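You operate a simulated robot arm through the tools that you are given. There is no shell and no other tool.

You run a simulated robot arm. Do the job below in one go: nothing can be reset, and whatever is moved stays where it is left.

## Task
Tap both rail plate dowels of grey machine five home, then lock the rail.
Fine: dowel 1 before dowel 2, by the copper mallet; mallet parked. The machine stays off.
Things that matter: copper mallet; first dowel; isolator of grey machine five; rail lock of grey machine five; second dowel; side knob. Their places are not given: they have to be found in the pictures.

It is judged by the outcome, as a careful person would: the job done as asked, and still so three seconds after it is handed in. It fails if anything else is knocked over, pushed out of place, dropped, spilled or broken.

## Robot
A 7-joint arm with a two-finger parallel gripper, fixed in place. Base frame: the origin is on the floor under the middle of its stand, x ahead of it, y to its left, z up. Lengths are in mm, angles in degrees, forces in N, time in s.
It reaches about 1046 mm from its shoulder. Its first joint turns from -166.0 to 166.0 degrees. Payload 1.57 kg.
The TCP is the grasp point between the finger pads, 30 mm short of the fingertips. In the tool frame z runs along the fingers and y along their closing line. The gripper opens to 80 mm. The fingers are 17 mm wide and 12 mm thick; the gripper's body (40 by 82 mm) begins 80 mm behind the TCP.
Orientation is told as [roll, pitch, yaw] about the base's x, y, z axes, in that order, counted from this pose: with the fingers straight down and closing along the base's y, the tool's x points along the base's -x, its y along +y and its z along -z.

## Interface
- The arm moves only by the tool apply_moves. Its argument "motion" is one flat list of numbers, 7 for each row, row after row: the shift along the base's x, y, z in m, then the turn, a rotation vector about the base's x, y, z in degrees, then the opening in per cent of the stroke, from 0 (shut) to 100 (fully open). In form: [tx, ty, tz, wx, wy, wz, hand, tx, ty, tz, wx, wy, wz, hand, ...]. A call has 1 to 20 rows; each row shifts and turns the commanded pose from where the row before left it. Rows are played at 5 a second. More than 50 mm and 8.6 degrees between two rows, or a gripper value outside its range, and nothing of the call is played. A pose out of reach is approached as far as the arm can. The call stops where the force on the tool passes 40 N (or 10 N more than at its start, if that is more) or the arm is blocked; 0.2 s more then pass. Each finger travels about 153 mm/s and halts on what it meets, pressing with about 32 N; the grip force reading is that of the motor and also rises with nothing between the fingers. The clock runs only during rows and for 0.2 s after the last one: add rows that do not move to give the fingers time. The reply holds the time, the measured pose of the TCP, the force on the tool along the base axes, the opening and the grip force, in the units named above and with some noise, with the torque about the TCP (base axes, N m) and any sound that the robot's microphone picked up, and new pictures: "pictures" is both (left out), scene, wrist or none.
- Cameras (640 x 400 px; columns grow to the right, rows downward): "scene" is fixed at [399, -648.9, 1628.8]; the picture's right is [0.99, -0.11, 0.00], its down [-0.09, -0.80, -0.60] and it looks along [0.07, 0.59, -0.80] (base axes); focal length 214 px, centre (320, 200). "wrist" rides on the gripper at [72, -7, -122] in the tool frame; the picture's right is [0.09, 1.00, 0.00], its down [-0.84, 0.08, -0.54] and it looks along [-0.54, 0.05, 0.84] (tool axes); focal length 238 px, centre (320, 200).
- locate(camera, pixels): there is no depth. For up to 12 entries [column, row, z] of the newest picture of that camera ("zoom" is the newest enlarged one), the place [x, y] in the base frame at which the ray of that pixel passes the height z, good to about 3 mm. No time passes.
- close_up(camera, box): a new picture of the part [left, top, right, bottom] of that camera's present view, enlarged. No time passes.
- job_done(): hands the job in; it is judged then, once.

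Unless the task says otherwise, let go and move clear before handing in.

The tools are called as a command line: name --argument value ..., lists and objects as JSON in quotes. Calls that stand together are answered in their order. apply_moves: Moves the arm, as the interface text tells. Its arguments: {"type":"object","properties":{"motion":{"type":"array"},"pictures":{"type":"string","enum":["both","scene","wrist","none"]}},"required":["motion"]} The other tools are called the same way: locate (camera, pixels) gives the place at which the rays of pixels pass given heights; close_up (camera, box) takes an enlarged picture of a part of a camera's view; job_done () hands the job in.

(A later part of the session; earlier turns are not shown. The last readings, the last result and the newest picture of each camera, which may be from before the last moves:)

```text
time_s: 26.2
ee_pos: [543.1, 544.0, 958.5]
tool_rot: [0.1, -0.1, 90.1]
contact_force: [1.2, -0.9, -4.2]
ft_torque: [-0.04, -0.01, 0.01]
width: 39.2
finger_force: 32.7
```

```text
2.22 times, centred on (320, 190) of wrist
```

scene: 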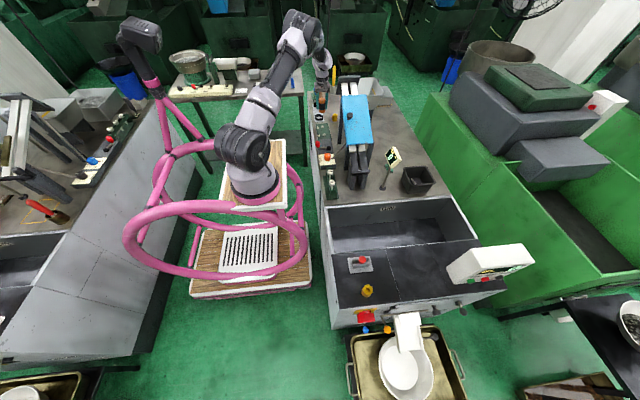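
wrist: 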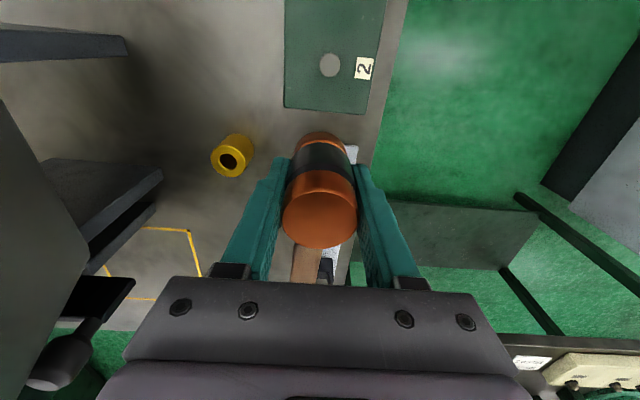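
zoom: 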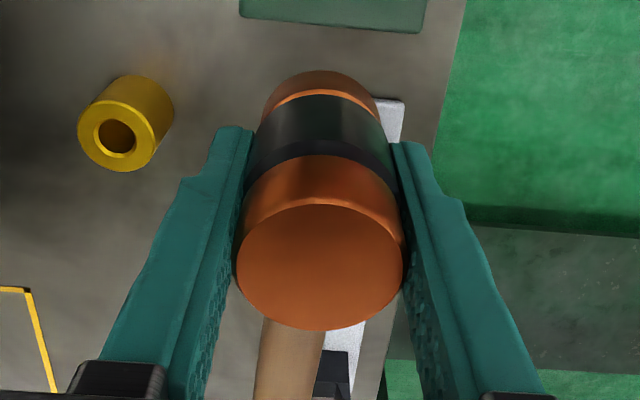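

Both dowel heads now sit at the same level on the plate after equal travel, so both are home. Before parking I'll check whether the handle has turned in the grip.

locate --camera "wrist" --pixels '[[308.7, 253, 948], [303.8, 277.8, 948], [320.3, 218, 985]]'

close_up --camera "wrist" --box '[270, 200, 370, 290]'

close_up --camera "scene" --box '[300, 85, 340, 125]'

```text
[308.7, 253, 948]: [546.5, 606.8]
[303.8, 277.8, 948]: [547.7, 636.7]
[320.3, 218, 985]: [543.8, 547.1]
```

```text
4.44 times, centred on (320, 245) of wrist
```

zoom: 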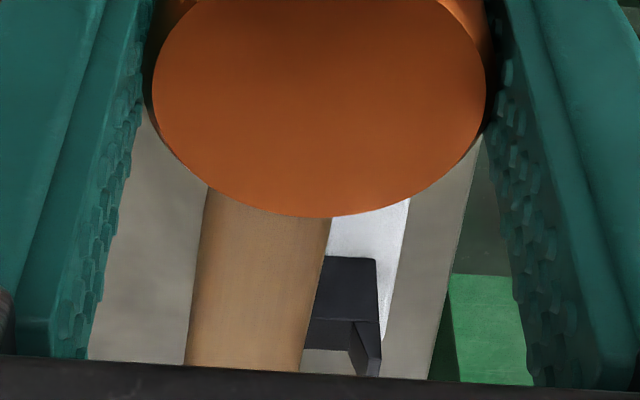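

```text
10.00 times, centred on (320, 105) of scene
```

zoom: 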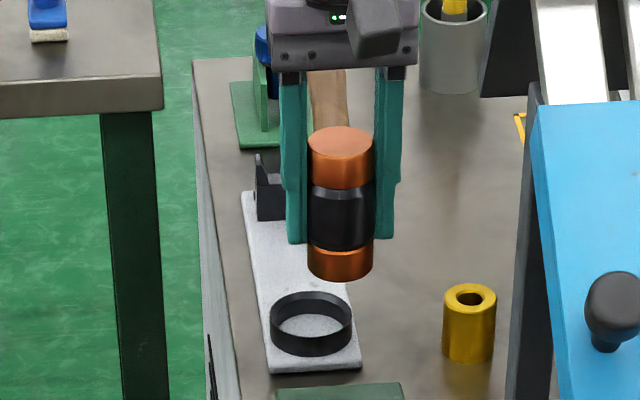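

The handle appears turned about 2.5° (end toward +x). I'll move above the park plate, correct the yaw by +2.5°, and compare the head with the ring and the handle with the fork.

apply_moves --motion '[-0.005, 0.015, 0, 0, 0, 1, 0, -0.005, 0.015, 0, 0, 0, 1, 0, -0.0047, 0.0146, 0, 0, 0, 0.5, 0, 0, 0, 0, 0, 0, 0, 0, 0, 0, 0, 0, 0, 0, 0]'

close_up --camera "wrist" --box '[240, 80, 400, 180]'

close_up --camera "wrist" --box '[270, 200, 370, 290]'

close_up --camera "scene" --box '[300, 85, 340, 125]'

```text
time_s: 27.4
ee_pos: [527.0, 589.5, 955.1]
tool_rot: [0.0, -0.1, 92.5]
contact_force: [0.4, -0.1, -4.3]
ft_torque: [-0.06, 0.03, 0.0]
width: 39.6
finger_force: 32.3
```

scene: 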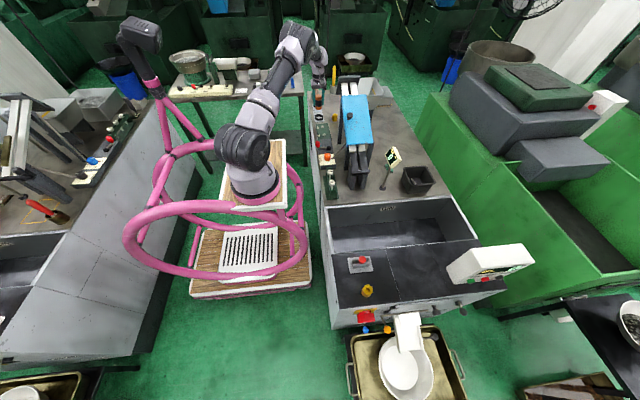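
wrist: 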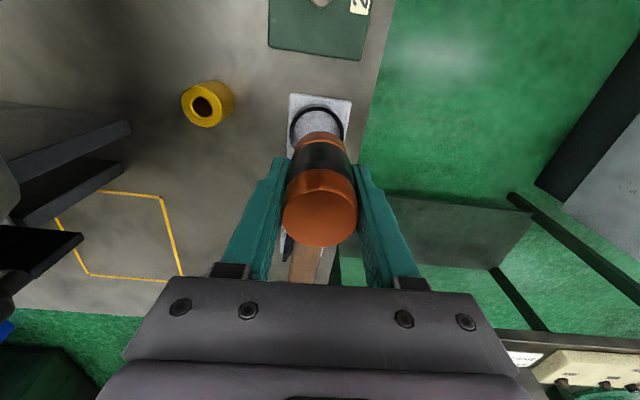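

```text
4.00 times, centred on (320, 130) of wrist
```

zoom: 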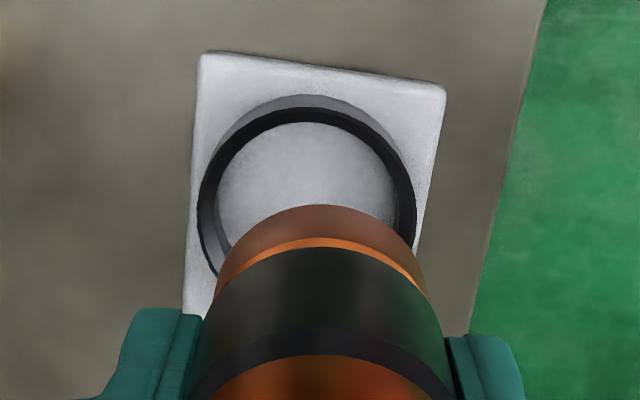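

```text
4.44 times, centred on (320, 245) of wrist
```

zoom: 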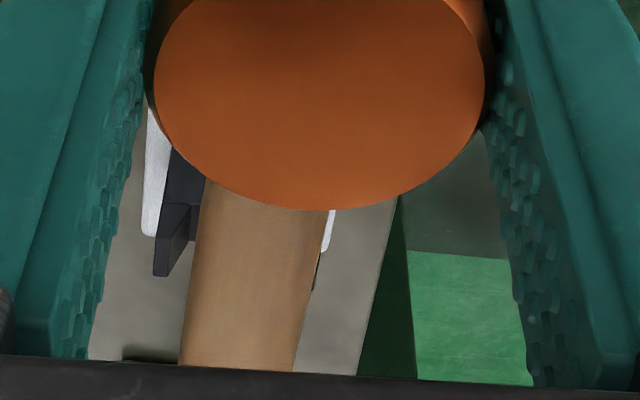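

```text
10.00 times, centred on (320, 105) of scene
```

zoom: 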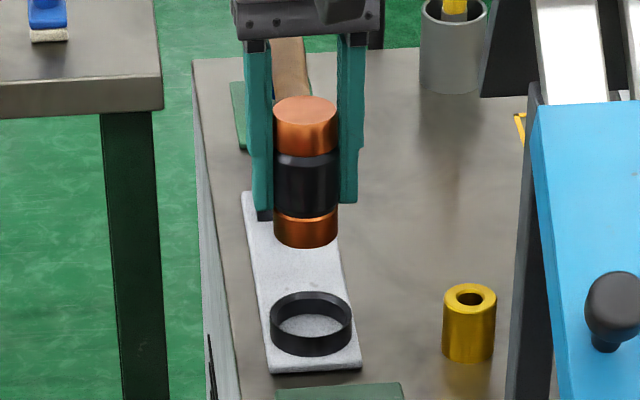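

I'll locate the head top and handle line against the ring and plate edges in this view.

locate --camera "wrist" --pixels '[[307.7, 249.5, 945], [301.4, 282.2, 945], [319.8, 217.5, 984], [316.7, 128, 848], [290.3, 95.5, 831], [351, 102.5, 831]]'

close_up --camera "wrist" --box '[270, 90, 370, 150]'

```text
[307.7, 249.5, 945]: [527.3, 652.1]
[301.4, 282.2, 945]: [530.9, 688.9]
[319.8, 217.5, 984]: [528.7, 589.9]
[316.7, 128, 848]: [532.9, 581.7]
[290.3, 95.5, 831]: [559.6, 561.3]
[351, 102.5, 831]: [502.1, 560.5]
```

```text
6.40 times, centred on (320, 120) of wrist
```

zoom: 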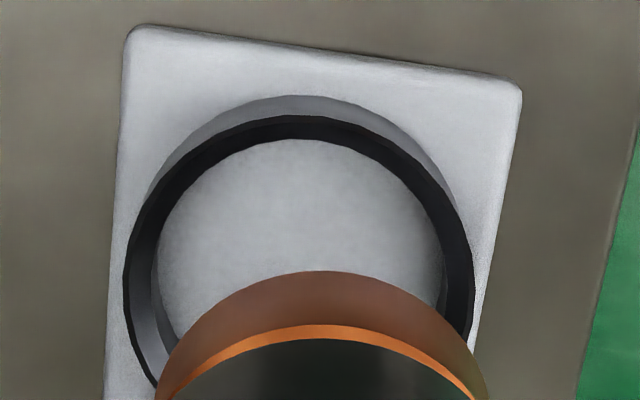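

The head needs about +2 mm in x and +1.3 mm in y to centre on the ring, and the handle is now straight. I'll correct and descend partway to check again.

apply_moves --motion '[0.002, 0.0013, -0.01, 0, 0, 0, 0, 0, 0, -0.015, 0, 0, 0, 0, 0, 0, -0.013, 0, 0, 0, 0, 0, 0, 0, 0, 0, 0, 0]'

close_up --camera "wrist" --box '[260, 90, 380, 165]'

close_up --camera "wrist" --box '[270, 200, 370, 290]'

close_up --camera "scene" --box '[305, 90, 335, 125]'

```text
time_s: 28.4
ee_pos: [527.2, 592.6, 915.2]
tool_rot: [0.0, -0.1, 92.5]
contact_force: [0.5, 0.3, -3.6]
ft_torque: [-0.06, -0.03, 0.03]
width: 39.4
finger_force: 32.1
```

scene: 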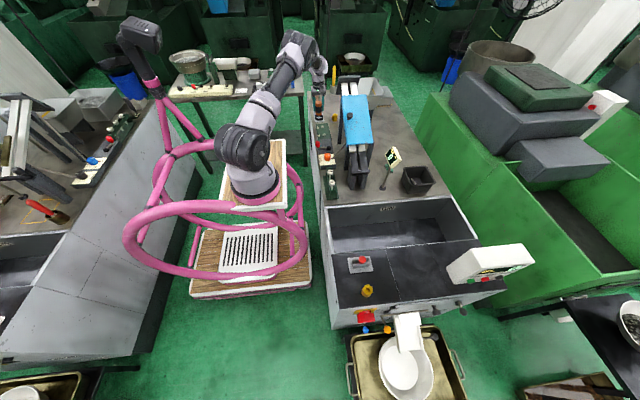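
wrist: 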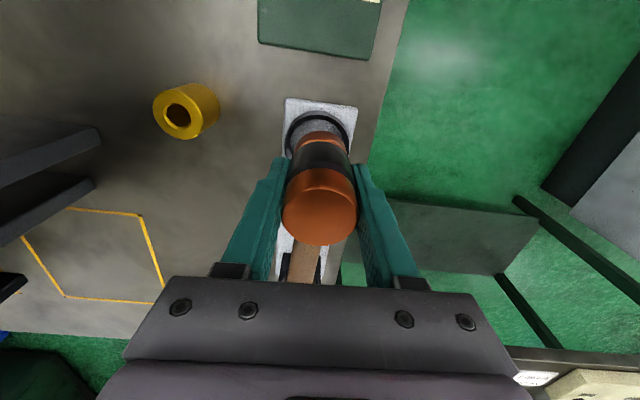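

```text
5.33 times, centred on (320, 128) of wrist
```

zoom: 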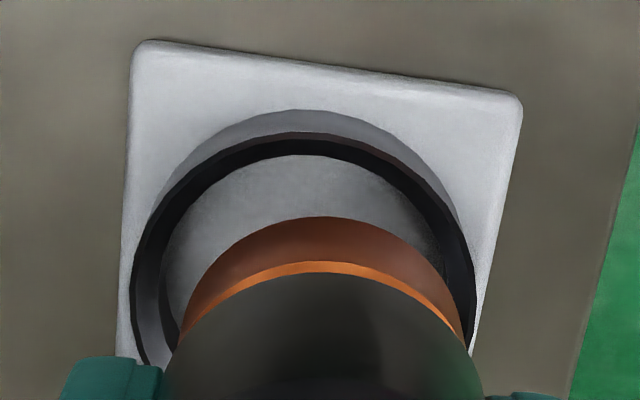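

```text
4.44 times, centred on (320, 245) of wrist
```

zoom: 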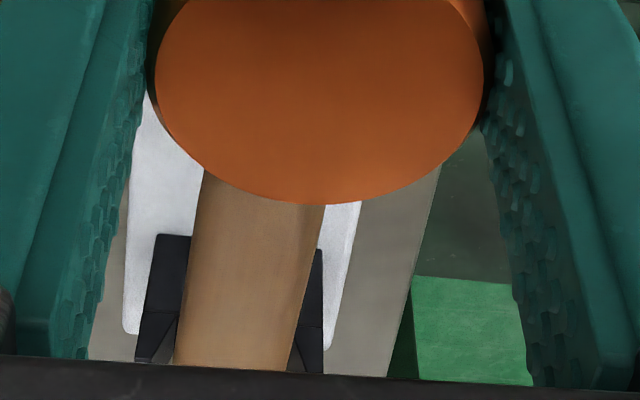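

```text
11.43 times, centred on (320, 108) of scene
```

zoom: 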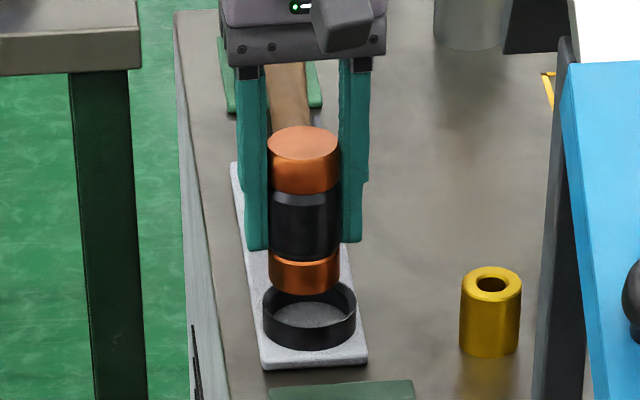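

I'll locate the head's front bottom edge and the ring's rim to quantify the remaining offset.

locate --camera "wrist" --pixels '[[320.4, 130.7, 867], [317.2, 119.1, 848], [290.5, 142.5, 848], [344.4, 142.5, 848], [284.9, 142.5, 848], [349.1, 142.5, 848], [319.8, 214, 944], [306.5, 250, 905], [302, 280, 905]]'

locate --camera "scene" --pixels '[[318.5, 102.4, 944], [319.1, 134, 848]]'

```text
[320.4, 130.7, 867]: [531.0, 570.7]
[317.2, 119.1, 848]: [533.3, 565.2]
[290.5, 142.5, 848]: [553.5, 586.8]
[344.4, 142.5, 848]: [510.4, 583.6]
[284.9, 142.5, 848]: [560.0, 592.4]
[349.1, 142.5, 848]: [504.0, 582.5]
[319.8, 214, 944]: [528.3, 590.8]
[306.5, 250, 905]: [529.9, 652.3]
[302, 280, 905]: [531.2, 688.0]
```

```text
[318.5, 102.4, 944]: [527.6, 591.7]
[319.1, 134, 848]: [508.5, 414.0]
```

Relative to the ring, the head is about 2 mm too far -x and 3 mm too far +y, which agrees with the pose readings. I'll correct that and recheck before entering the ring.

apply_moves --motion '[0.0017, -0.0032, 0, 0, 0, 0, 0, 0, 0, -0.008, 0, 0, 0, 0, 0, 0, 0, 0, 0, 0, 0]'

close_up --camera "wrist" --box '[260, 90, 380, 165]'

close_up --camera "scene" --box '[305, 95, 335, 130]'

```text
time_s: 29.2
ee_pos: [529.7, 588.9, 909.8]
tool_rot: [0.0, 0.0, 92.5]
contact_force: [-0.4, 0.5, -3.6]
ft_torque: [-0.06, -0.01, 0.06]
width: 39.1
finger_force: 32.3
```

scene: 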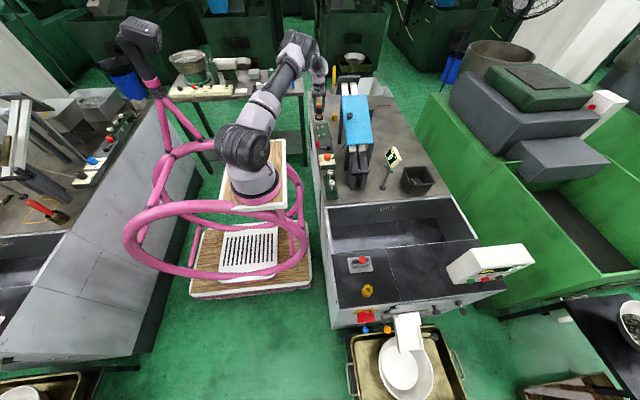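
wrist: 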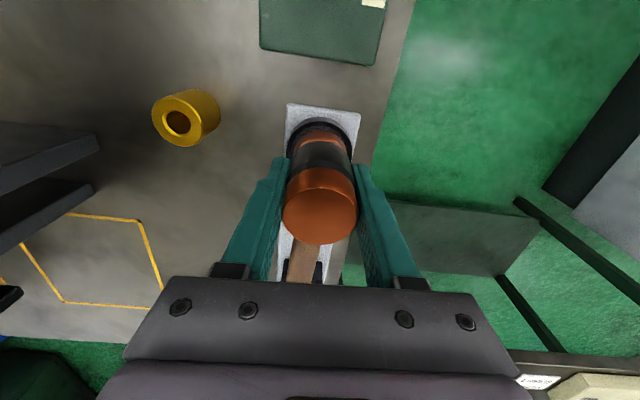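

```text
5.33 times, centred on (320, 128) of wrist
```

zoom: 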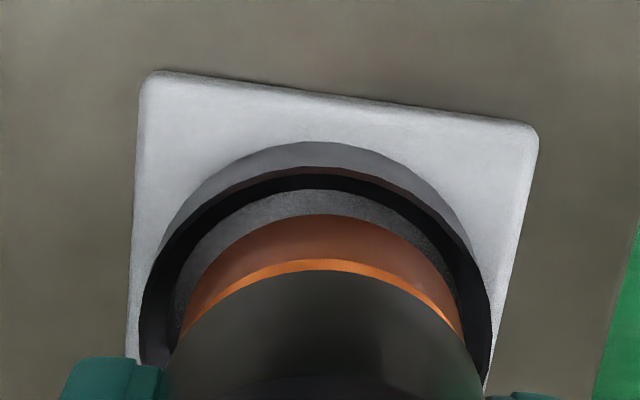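

```text
11.43 times, centred on (320, 112) of scene
```

zoom: 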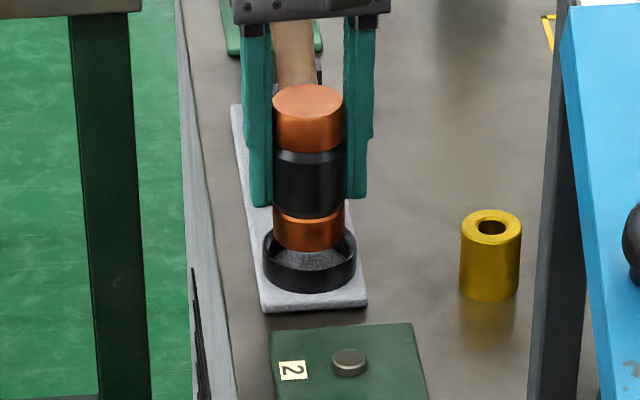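

Head and ring now look concentric. I'll lower slowly into the ring and watch the forces.

apply_moves --motion '[0, 0, -0.005, 0, 0, 0, 0, 0, 0, -0.005, 0, 0, 0, 0, 0, 0, -0.005, 0, 0, 0, 0, 0, 0, -0.004, 0, 0, 0, 0, 0, 0, 0, 0, 0, 0, 0]'

close_up --camera "wrist" --box '[260, 90, 380, 165]'

close_up --camera "scene" --box '[305, 95, 335, 130]'

close_up --camera "wrist" --box '[270, 200, 370, 290]'

```text
time_s: 30.4
ee_pos: [529.0, 587.4, 889.8]
tool_rot: [0.1, 0.0, 92.5]
contact_force: [-0.7, 1.2, 0.2]
ft_torque: [0.6, -0.06, 0.19]
width: 39.3
finger_force: 32.2
```

scene: 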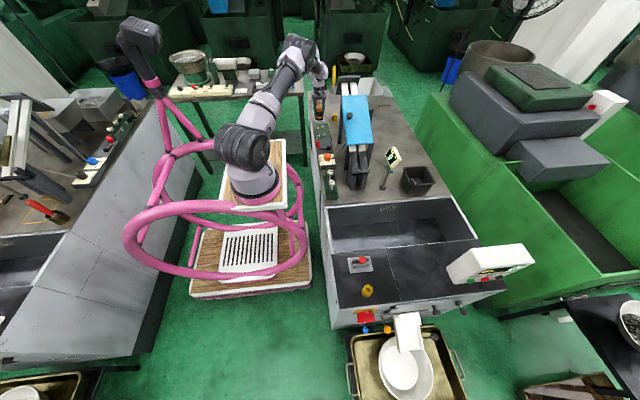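
wrist: 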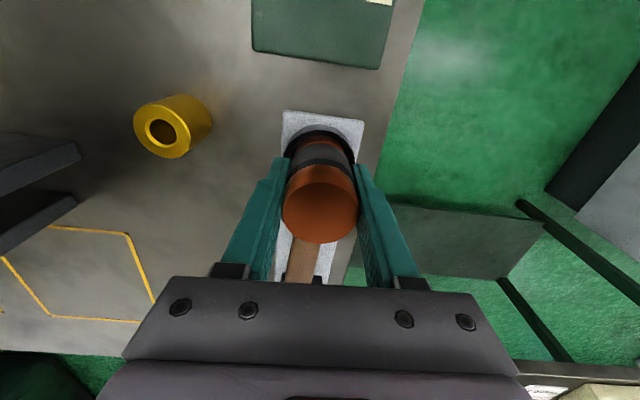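

```text
5.33 times, centred on (320, 128) of wrist
```

zoom: 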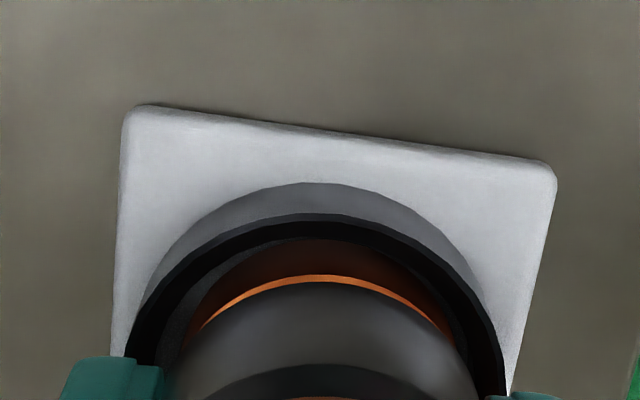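

```text
11.43 times, centred on (320, 112) of scene
```

zoom: 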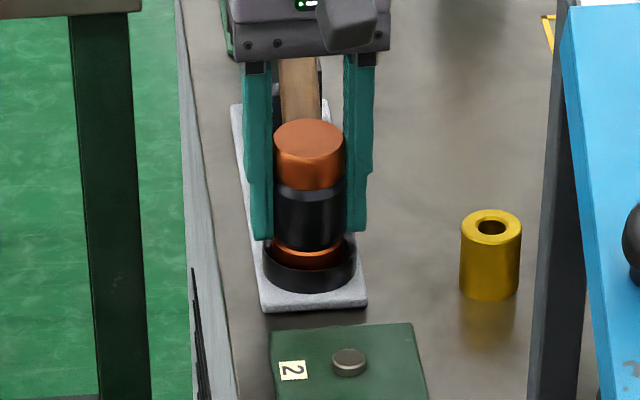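

```text
4.44 times, centred on (320, 245) of wrist
```

zoom: 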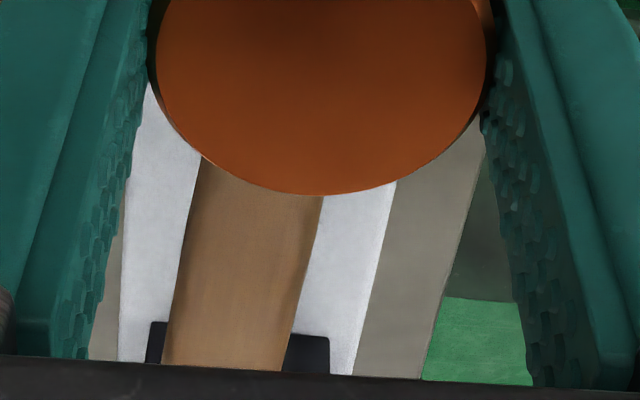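

The reading shows +4 N and 0.6 N·m about x: the handle is riding on the fork's +x prong (it sits about 2 mm off-centre at wrist zoom (227,335)). I'll lift slightly, turn the hand +1° to centre the handle, and lower again.

apply_moves --motion '[0, 0, 0.006, 0, 0, 0, 0, 0, 0, 0.002, 0, 0, 1.1, 0, 0, 0, 0, 0, 0, 0, 0]' --pictures "wrist"

close_up --camera "wrist" --box '[270, 200, 370, 290]'

close_up --camera "wrist" --box '[260, 90, 380, 165]'

```text
time_s: 31.2
ee_pos: [530.1, 589.2, 897.5]
tool_rot: [0.0, 0.0, 93.6]
contact_force: [-0.7, 0.0, -3.2]
ft_torque: [-0.07, 0.04, 0.04]
width: 39.4
finger_force: 32.2
```

wrist: 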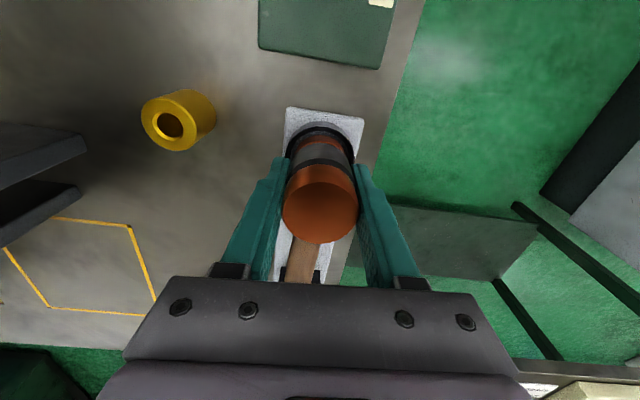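

```text
4.44 times, centred on (320, 245) of wrist
```

zoom: 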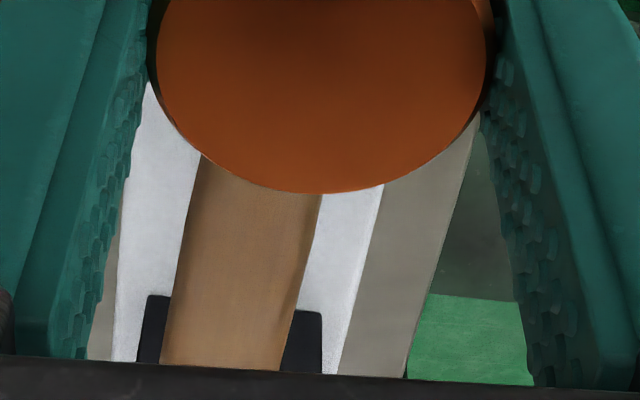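

```text
5.33 times, centred on (320, 128) of wrist
```

zoom: 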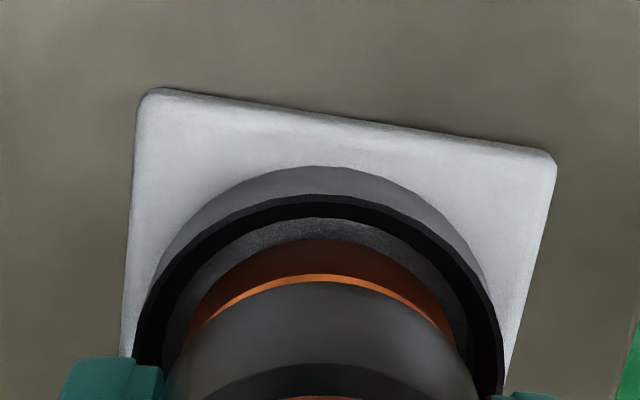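

close_up --camera "scene" --box '[305, 95, 335, 130]'

locate --camera "wrist" --pixels '[[305.5, 250, 887], [300.5, 280, 887], [301.5, 275, 880], [284, 271, 885], [317.5, 271, 885]]'

```text
11.43 times, centred on (320, 112) of scene
```

zoom: 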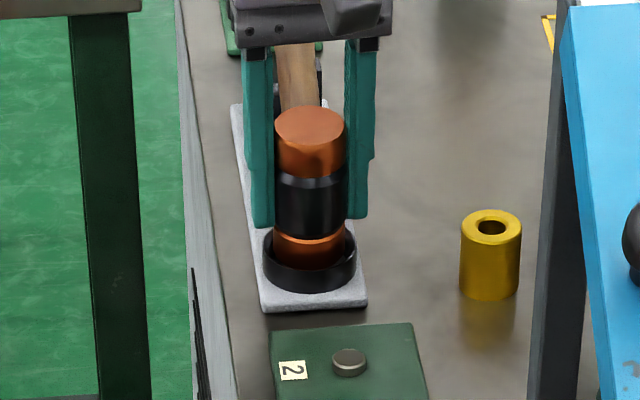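

```text
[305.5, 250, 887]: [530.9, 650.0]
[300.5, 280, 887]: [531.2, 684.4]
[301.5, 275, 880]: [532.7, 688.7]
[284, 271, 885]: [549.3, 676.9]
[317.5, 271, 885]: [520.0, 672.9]
```

The handle is better centred, though the mallet has pitched a touch in the grip (handle end up), which will settle on release. I'll add +0.4° and lower gently.

apply_moves --motion '[0, 0, -0.004, 0, 0, 0.4, 0, 0, 0, -0.004, 0, 0, 0, 0, 0, 0, -0.004, 0, 0, 0, 0, 0, 0, 0, 0, 0, 0, 0]'

close_up --camera "wrist" --box '[270, 200, 370, 290]'

close_up --camera "scene" --box '[305, 95, 335, 130]'

```text
time_s: 32.2
ee_pos: [529.5, 589.6, 889.2]
tool_rot: [-0.1, -0.2, 94.0]
contact_force: [-1.9, -0.5, 18.0]
ft_torque: [-0.49, 0.08, -0.02]
width: 39.4
finger_force: 31.9
```

scene: 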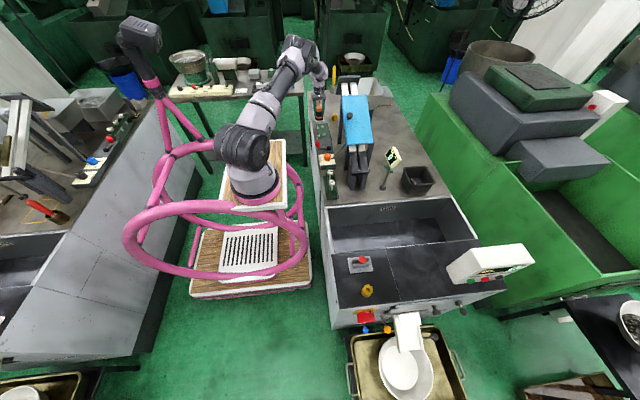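
wrist: 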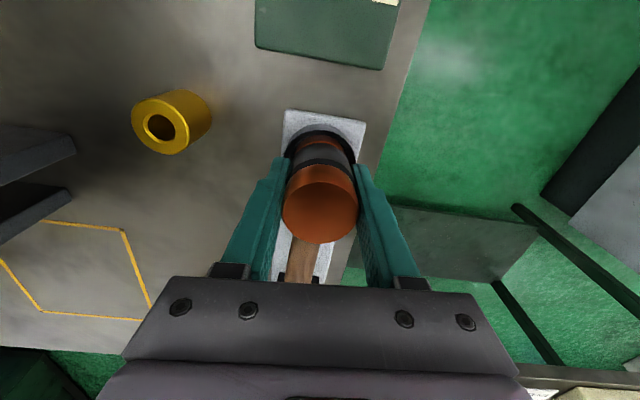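

```text
4.44 times, centred on (320, 245) of wrist
```

zoom: 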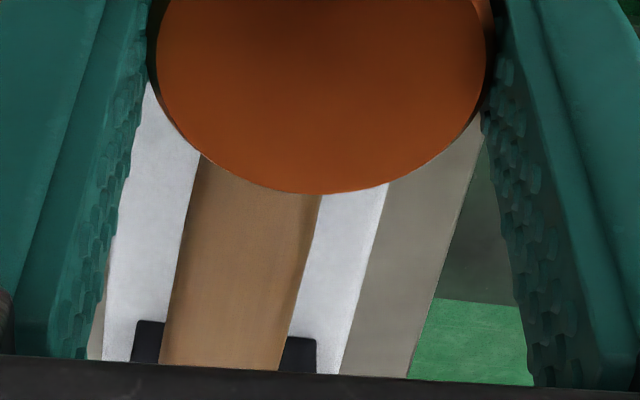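

```text
11.43 times, centred on (320, 112) of scene
```

zoom: 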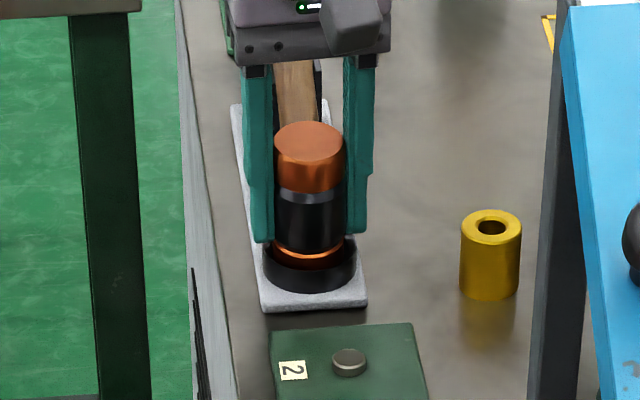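

The head's front edge is on the plate (22 N, torque −0.49 N·m), and the wider top ellipse in the scene shows the mallet pitched about 9° with its handle end up, because it rode on the prong. I'll raise clear of the ring and tilt the hand about x by −8° to bring the handle level.

apply_moves --motion '[0, 0, 0.01, 0, 0, 0, 0, 0, 0, 0.012, 0, 0, 0, 0, 0, 0, 0, -4, 0, 0, 0, 0, 0, 0, -4, 0, 0, 0, 0, 0, 0, 0, 0, 0, 0]'

close_up --camera "wrist" --box '[220, 80, 420, 290]'

close_up --camera "scene" --box '[305, 90, 335, 125]'

```text
time_s: 33.4
ee_pos: [528.0, 587.6, 908.3]
tool_rot: [0.5, 8.0, 94.0]
contact_force: [0.3, -0.2, -3.1]
ft_torque: [-0.07, 0.02, 0.03]
width: 39.5
finger_force: 31.5
```

scene: 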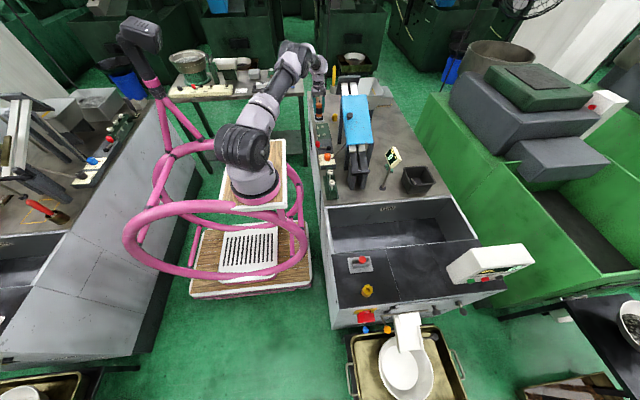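
wrist: 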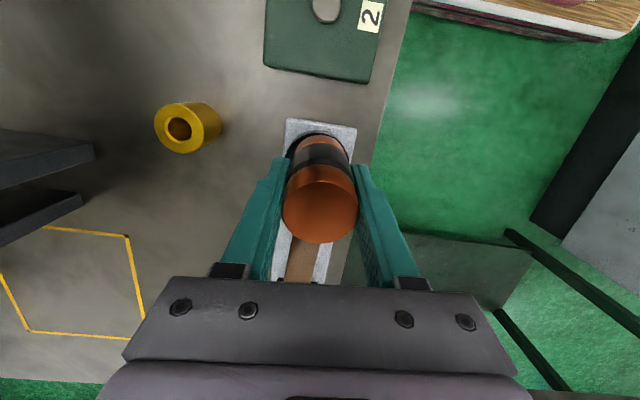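

```text
1.90 times, centred on (320, 185) of wrist
```

zoom: 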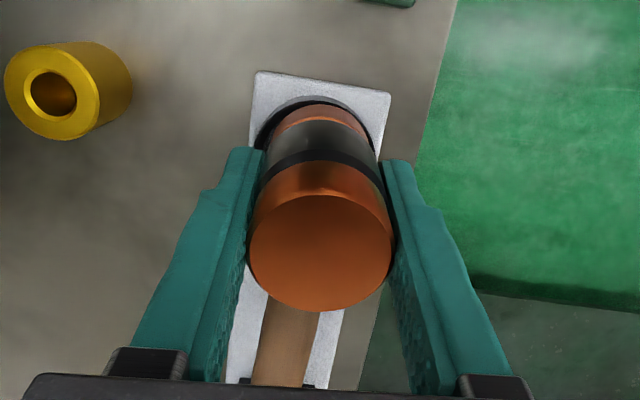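

```text
11.43 times, centred on (320, 108) of scene
```

zoom: 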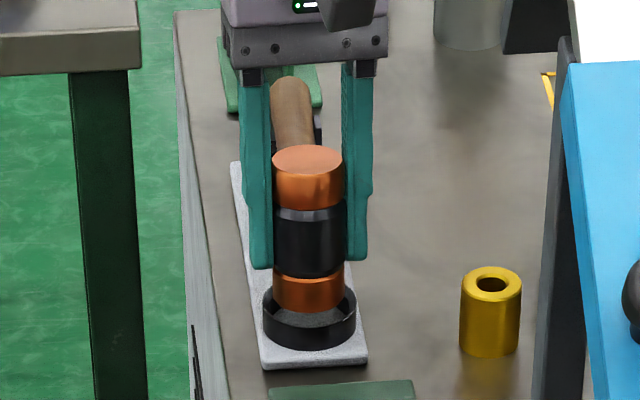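

Comparing the handle end with the head top against the parked picture (separation 83 now, about 118 parked), I've over-tilted: the handle end is now too low. I'll tilt back about +4.5° and re-measure.

apply_moves --motion '[0, 0, 0.005, 2.5, 0, 0, 0, 0, 0, 0, 2, 0, 0, 0, 0, 0, 0, 0, 0, 0, 0]'

close_up --camera "scene" --box '[305, 90, 335, 125]'

close_up --camera "wrist" --box '[240, 190, 400, 290]'

```text
time_s: 34.2
ee_pos: [531.0, 588.8, 913.9]
tool_rot: [0.3, 3.6, 94.1]
contact_force: [0.2, 0.5, -2.5]
ft_torque: [-0.03, -0.01, -0.02]
width: 39.3
finger_force: 32.5
```

scene: 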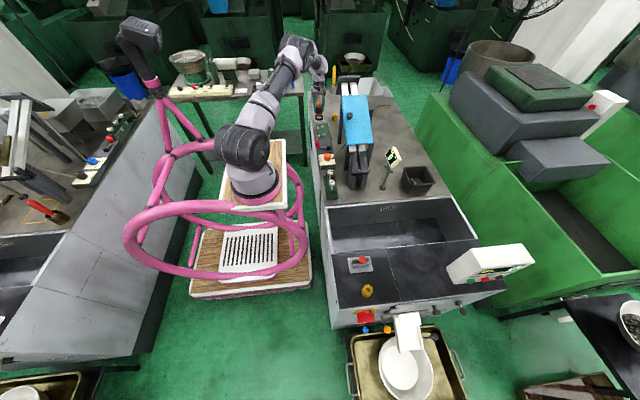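
wrist: 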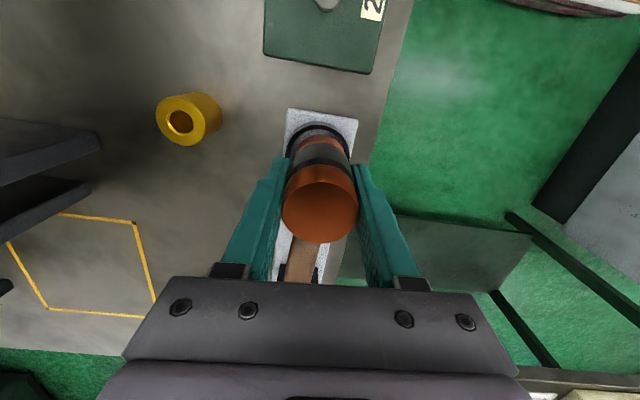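

```text
11.43 times, centred on (320, 108) of scene
```

zoom: 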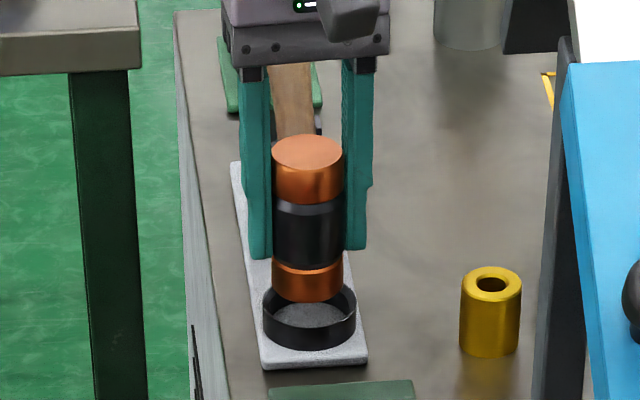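

```text
4.00 times, centred on (320, 240) of wrist
```

zoom: 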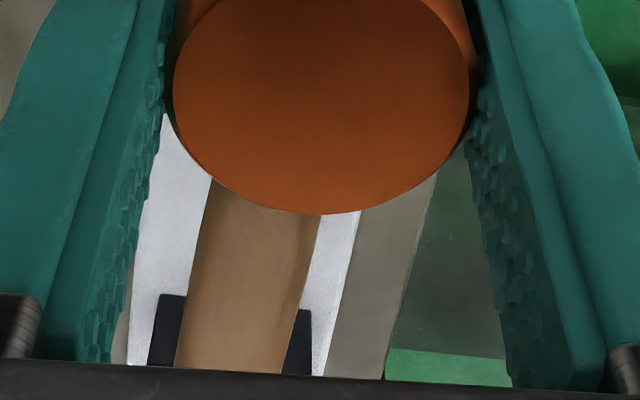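

The mallet looks level again (ellipse ratio about 0.51, as before). I'll check handle against fork and head against ring numerically before lowering.

locate --camera "wrist" --pixels '[[299.9, 270, 904], [306.5, 245, 904], [298, 270, 885], [298, 270, 870], [318, 107, 831], [320, 214, 943]]'

close_up --camera "wrist" --box '[260, 90, 380, 165]'

```text
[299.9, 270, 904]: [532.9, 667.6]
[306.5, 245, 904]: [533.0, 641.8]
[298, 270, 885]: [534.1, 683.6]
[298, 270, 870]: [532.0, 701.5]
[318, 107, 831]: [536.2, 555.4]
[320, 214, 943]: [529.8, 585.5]
```

```text
5.33 times, centred on (320, 128) of wrist
```

zoom: 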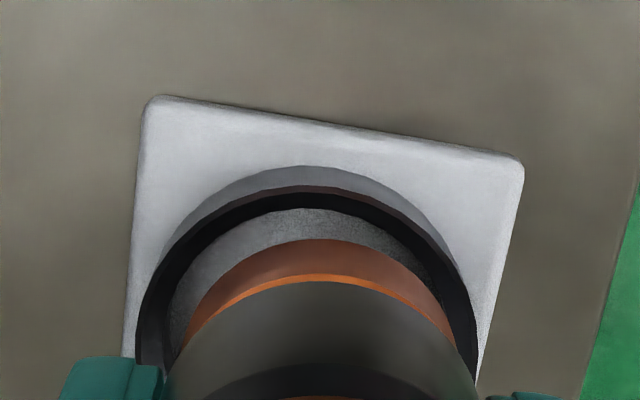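

locate --camera "wrist" --pixels '[[319.6, 135, 866], [317.2, 129, 848], [285.7, 153.7, 848], [349.4, 153.7, 848]]'

```text
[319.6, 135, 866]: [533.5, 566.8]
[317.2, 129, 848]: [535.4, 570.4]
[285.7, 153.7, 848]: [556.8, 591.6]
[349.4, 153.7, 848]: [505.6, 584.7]
```

The head's height in the grip may have shifted, so I'll zoom in from the scene camera to compare the head's bottom edge with the ring.

close_up --camera "scene" --box '[310, 100, 330, 122]'

```text
16.00 times, centred on (320, 111) of scene
```

zoom: 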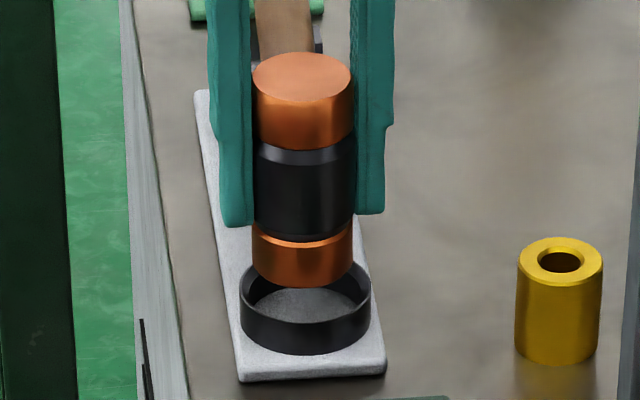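

locate --camera "zoom" --pixels '[[303, 288, 859], [303, 288, 863], [303, 288, 855], [306, 323, 848], [240, 292, 848], [372, 292, 848], [302, 78, 936], [302, 78, 940], [253, 80, 937], [351, 80, 937], [254, 260, 860], [351, 260, 860]]'

```text
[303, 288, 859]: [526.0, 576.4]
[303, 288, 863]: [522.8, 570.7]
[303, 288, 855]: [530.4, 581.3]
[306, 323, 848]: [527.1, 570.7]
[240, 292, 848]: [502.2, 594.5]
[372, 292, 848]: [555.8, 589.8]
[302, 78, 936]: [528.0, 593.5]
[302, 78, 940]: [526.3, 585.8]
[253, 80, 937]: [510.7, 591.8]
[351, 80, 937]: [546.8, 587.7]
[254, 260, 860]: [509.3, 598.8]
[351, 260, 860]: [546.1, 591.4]
```

Both views suggest the head now sits about 3–5 mm too far toward -y relative to the ring. I'll shift +3 mm in y, lower 5 mm to just above the rim, and compare directly.

apply_moves --motion '[0, 0.003, 0, 0, 0, 0, 0, 0, 0, -0.005, 0, 0, 0, 0, 0, 0, 0, 0, 0, 0, 0]'

close_up --camera "scene" --box '[310, 100, 330, 122]'

close_up --camera "wrist" --box '[270, 105, 370, 168]'

close_up --camera "wrist" --box '[240, 190, 400, 290]'

```text
time_s: 35.0
ee_pos: [529.7, 591.5, 908.9]
tool_rot: [0.2, 3.5, 94.0]
contact_force: [-0.5, -0.6, -4.4]
ft_torque: [-0.02, -0.05, 0.01]
width: 39.4
finger_force: 31.9
```

scene: 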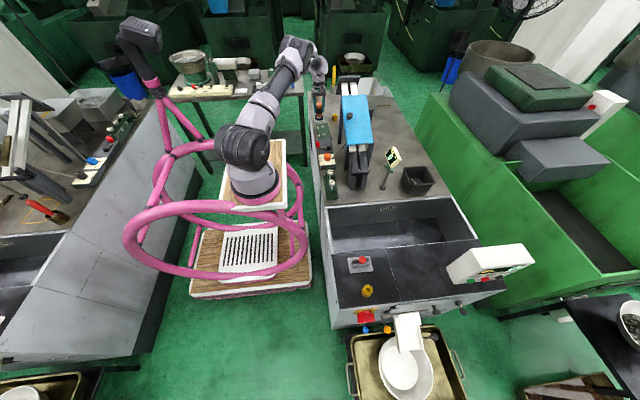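
wrist: 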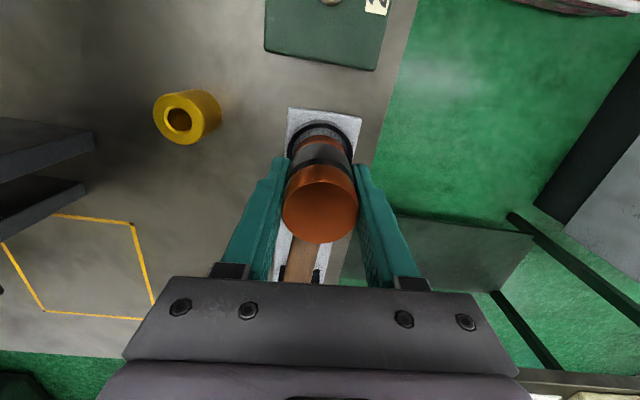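

```text
16.00 times, centred on (320, 111) of scene
```

zoom: 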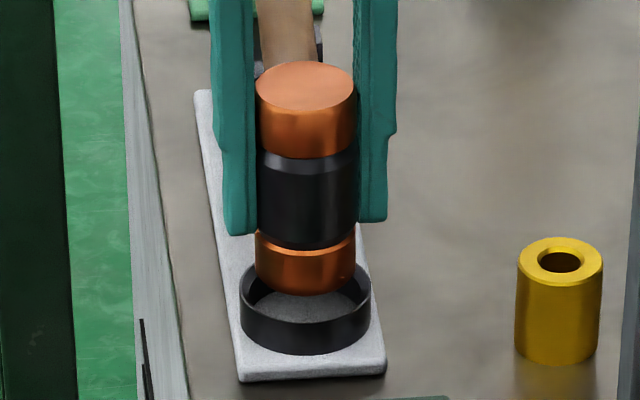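

```text
6.35 times, centred on (320, 136) of wrist
```

zoom: 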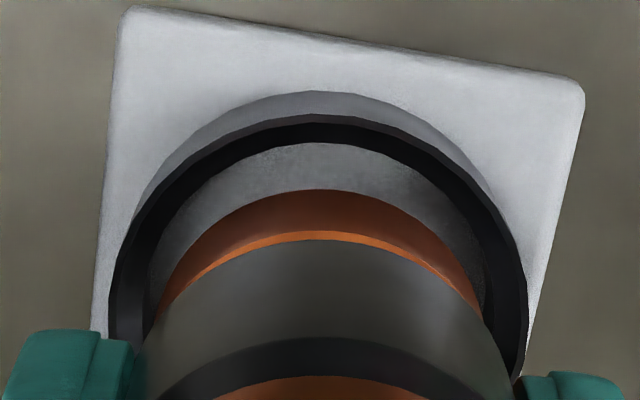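

```text
4.00 times, centred on (320, 240) of wrist
```

zoom: 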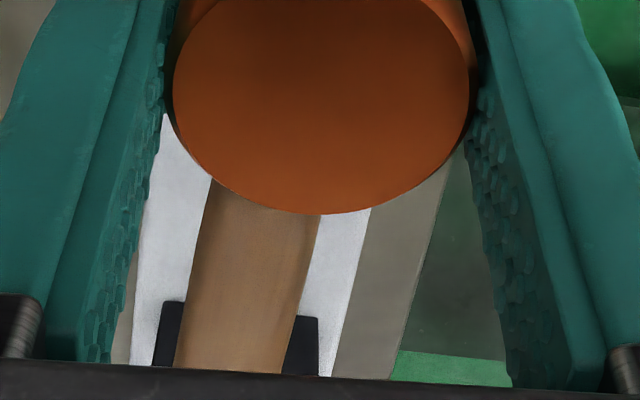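

The handle is now centred over the fork and the head is about 2 mm too far +y, about 7 mm above the rim. I'll move −2 mm in y, −0.5 mm in x, lower 6 mm and check again.

apply_moves --motion '[-0.0005, -0.002, 0, 0, 0, 0, 0, 0, 0, -0.003, 0, 0, 0, 0, 0, 0, -0.003, 0, 0, 0, 0, 0, 0, 0, 0, 0, 0, 0]'

close_up --camera "scene" --box '[310, 100, 330, 122]'

close_up --camera "wrist" --box '[270, 105, 370, 168]'

close_up --camera "wrist" --box '[240, 190, 400, 290]'

```text
time_s: 36.0
ee_pos: [529.1, 589.8, 901.4]
tool_rot: [0.3, 3.5, 94.1]
contact_force: [-0.5, 1.0, -3.5]
ft_torque: [-0.06, 0.04, 0.0]
width: 39.2
finger_force: 31.8
```

scene: 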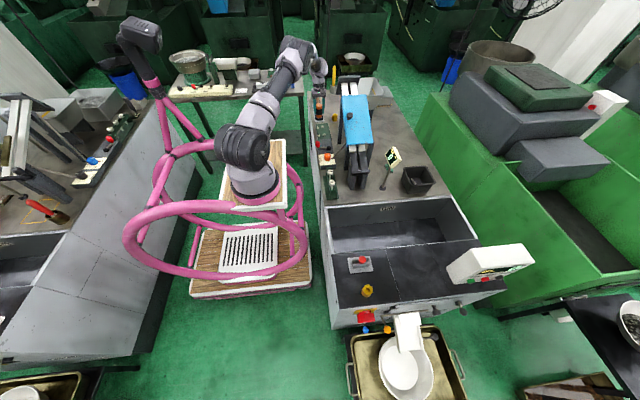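
wrist: 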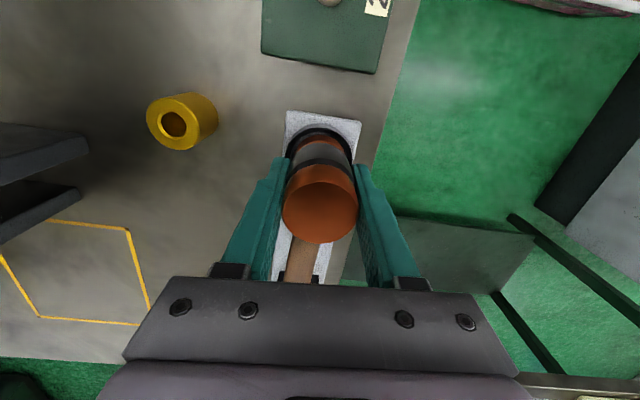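

```text
16.00 times, centred on (320, 111) of scene
```

zoom: 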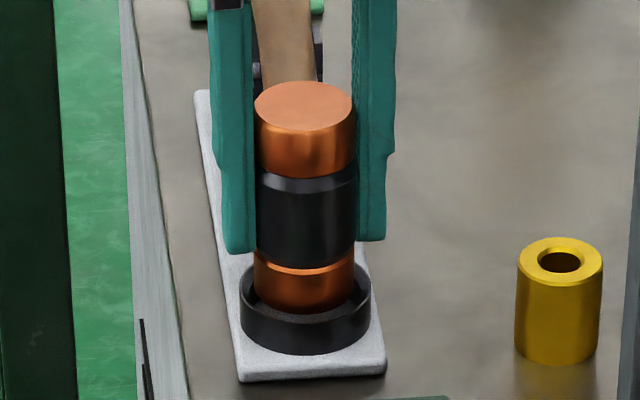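

```text
6.35 times, centred on (320, 136) of wrist
```

zoom: 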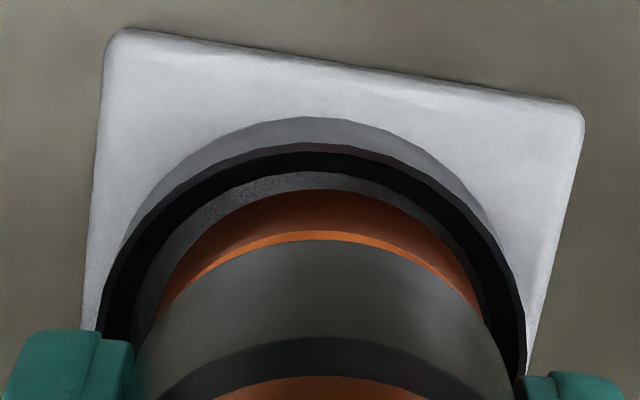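

```text
4.00 times, centred on (320, 240) of wrist
```

zoom: 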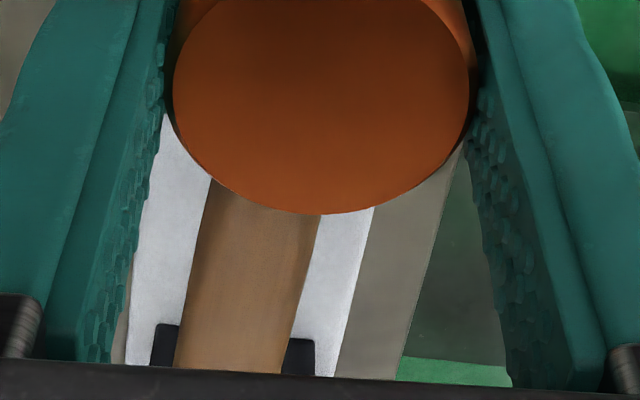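

The head is now concentric at rim level and the handle is centred between the prongs. I'll lower slowly in small steps, watching for contact.

apply_moves --motion '[0, 0, -0.003, 0, 0, 0, 0, 0, 0, -0.003, 0, 0, 0, 0, 0, 0, -0.003, 0, 0, 0, 0, 0, 0, 0, 0, 0, 0, 0]'

close_up --camera "scene" --box '[310, 100, 330, 122]'

close_up --camera "wrist" --box '[240, 190, 400, 290]'

```text
time_s: 37.0
ee_pos: [527.0, 589.6, 891.1]
tool_rot: [0.2, 3.5, 94.2]
contact_force: [0.0, 0.7, -3.2]
ft_torque: [-0.03, 0.01, 0.01]
width: 39.1
finger_force: 31.6
```

scene: 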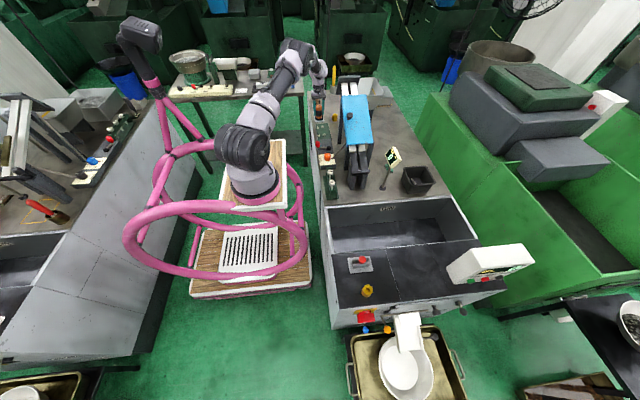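
wrist: 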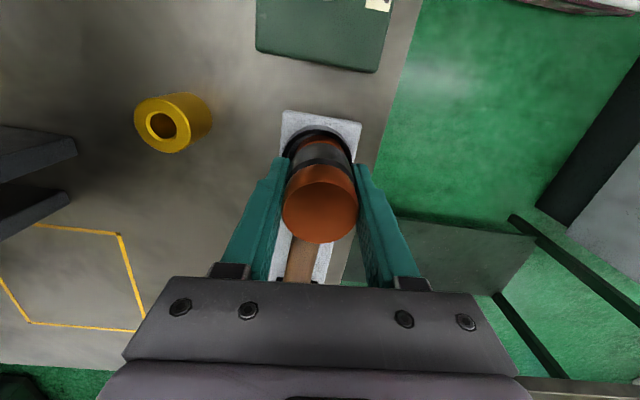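

```text
16.00 times, centred on (320, 111) of scene
```

zoom: 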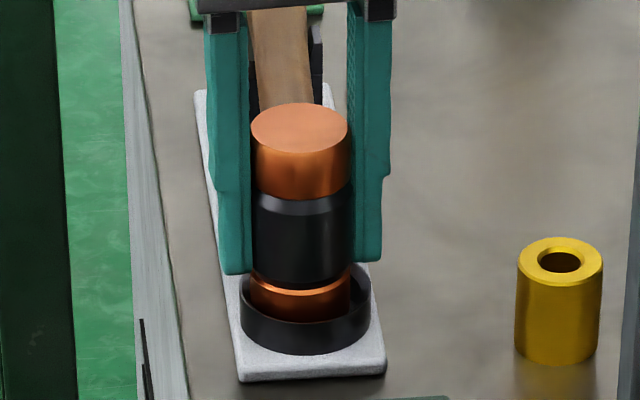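

```text
4.00 times, centred on (320, 240) of wrist
```

zoom: 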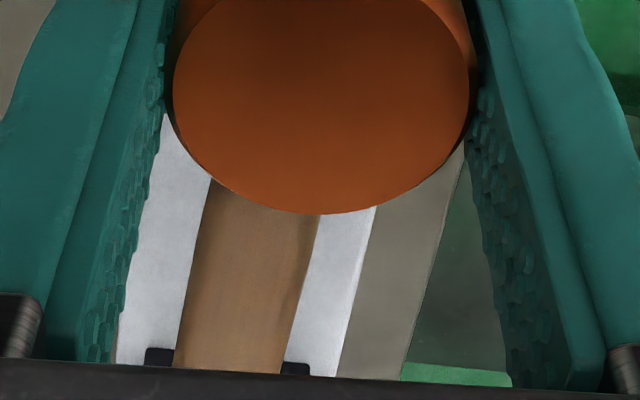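

There's no contact yet, and the head has drifted about 2 mm toward -x inside the ring (scene zoom centre 300 vs 306). I'll nudge +1.5 mm in x and continue down.

apply_moves --motion '[0.0015, 0, 0, 0, 0, 0, 0, 0, 0, -0.003, 0, 0, 0, 0, 0, 0, 0, 0, 0, 0, 0]' --pictures "wrist"

close_up --camera "scene" --box '[310, 100, 330, 122]'

```text
time_s: 37.8
ee_pos: [530.1, 590.7, 890.9]
tool_rot: [0.3, 3.3, 94.0]
contact_force: [-4.9, 1.5, 0.5]
ft_torque: [0.45, 0.0, 0.65]
width: 39.4
finger_force: 32.0
```

wrist: 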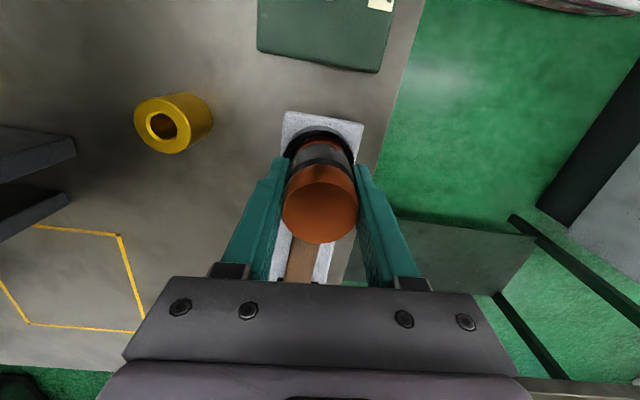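

```text
16.00 times, centred on (320, 111) of scene
```

zoom: 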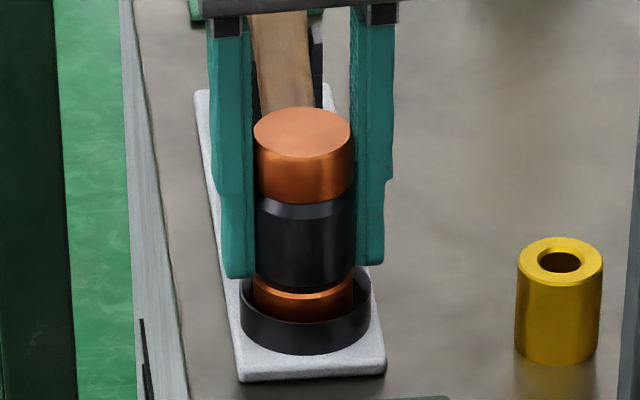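

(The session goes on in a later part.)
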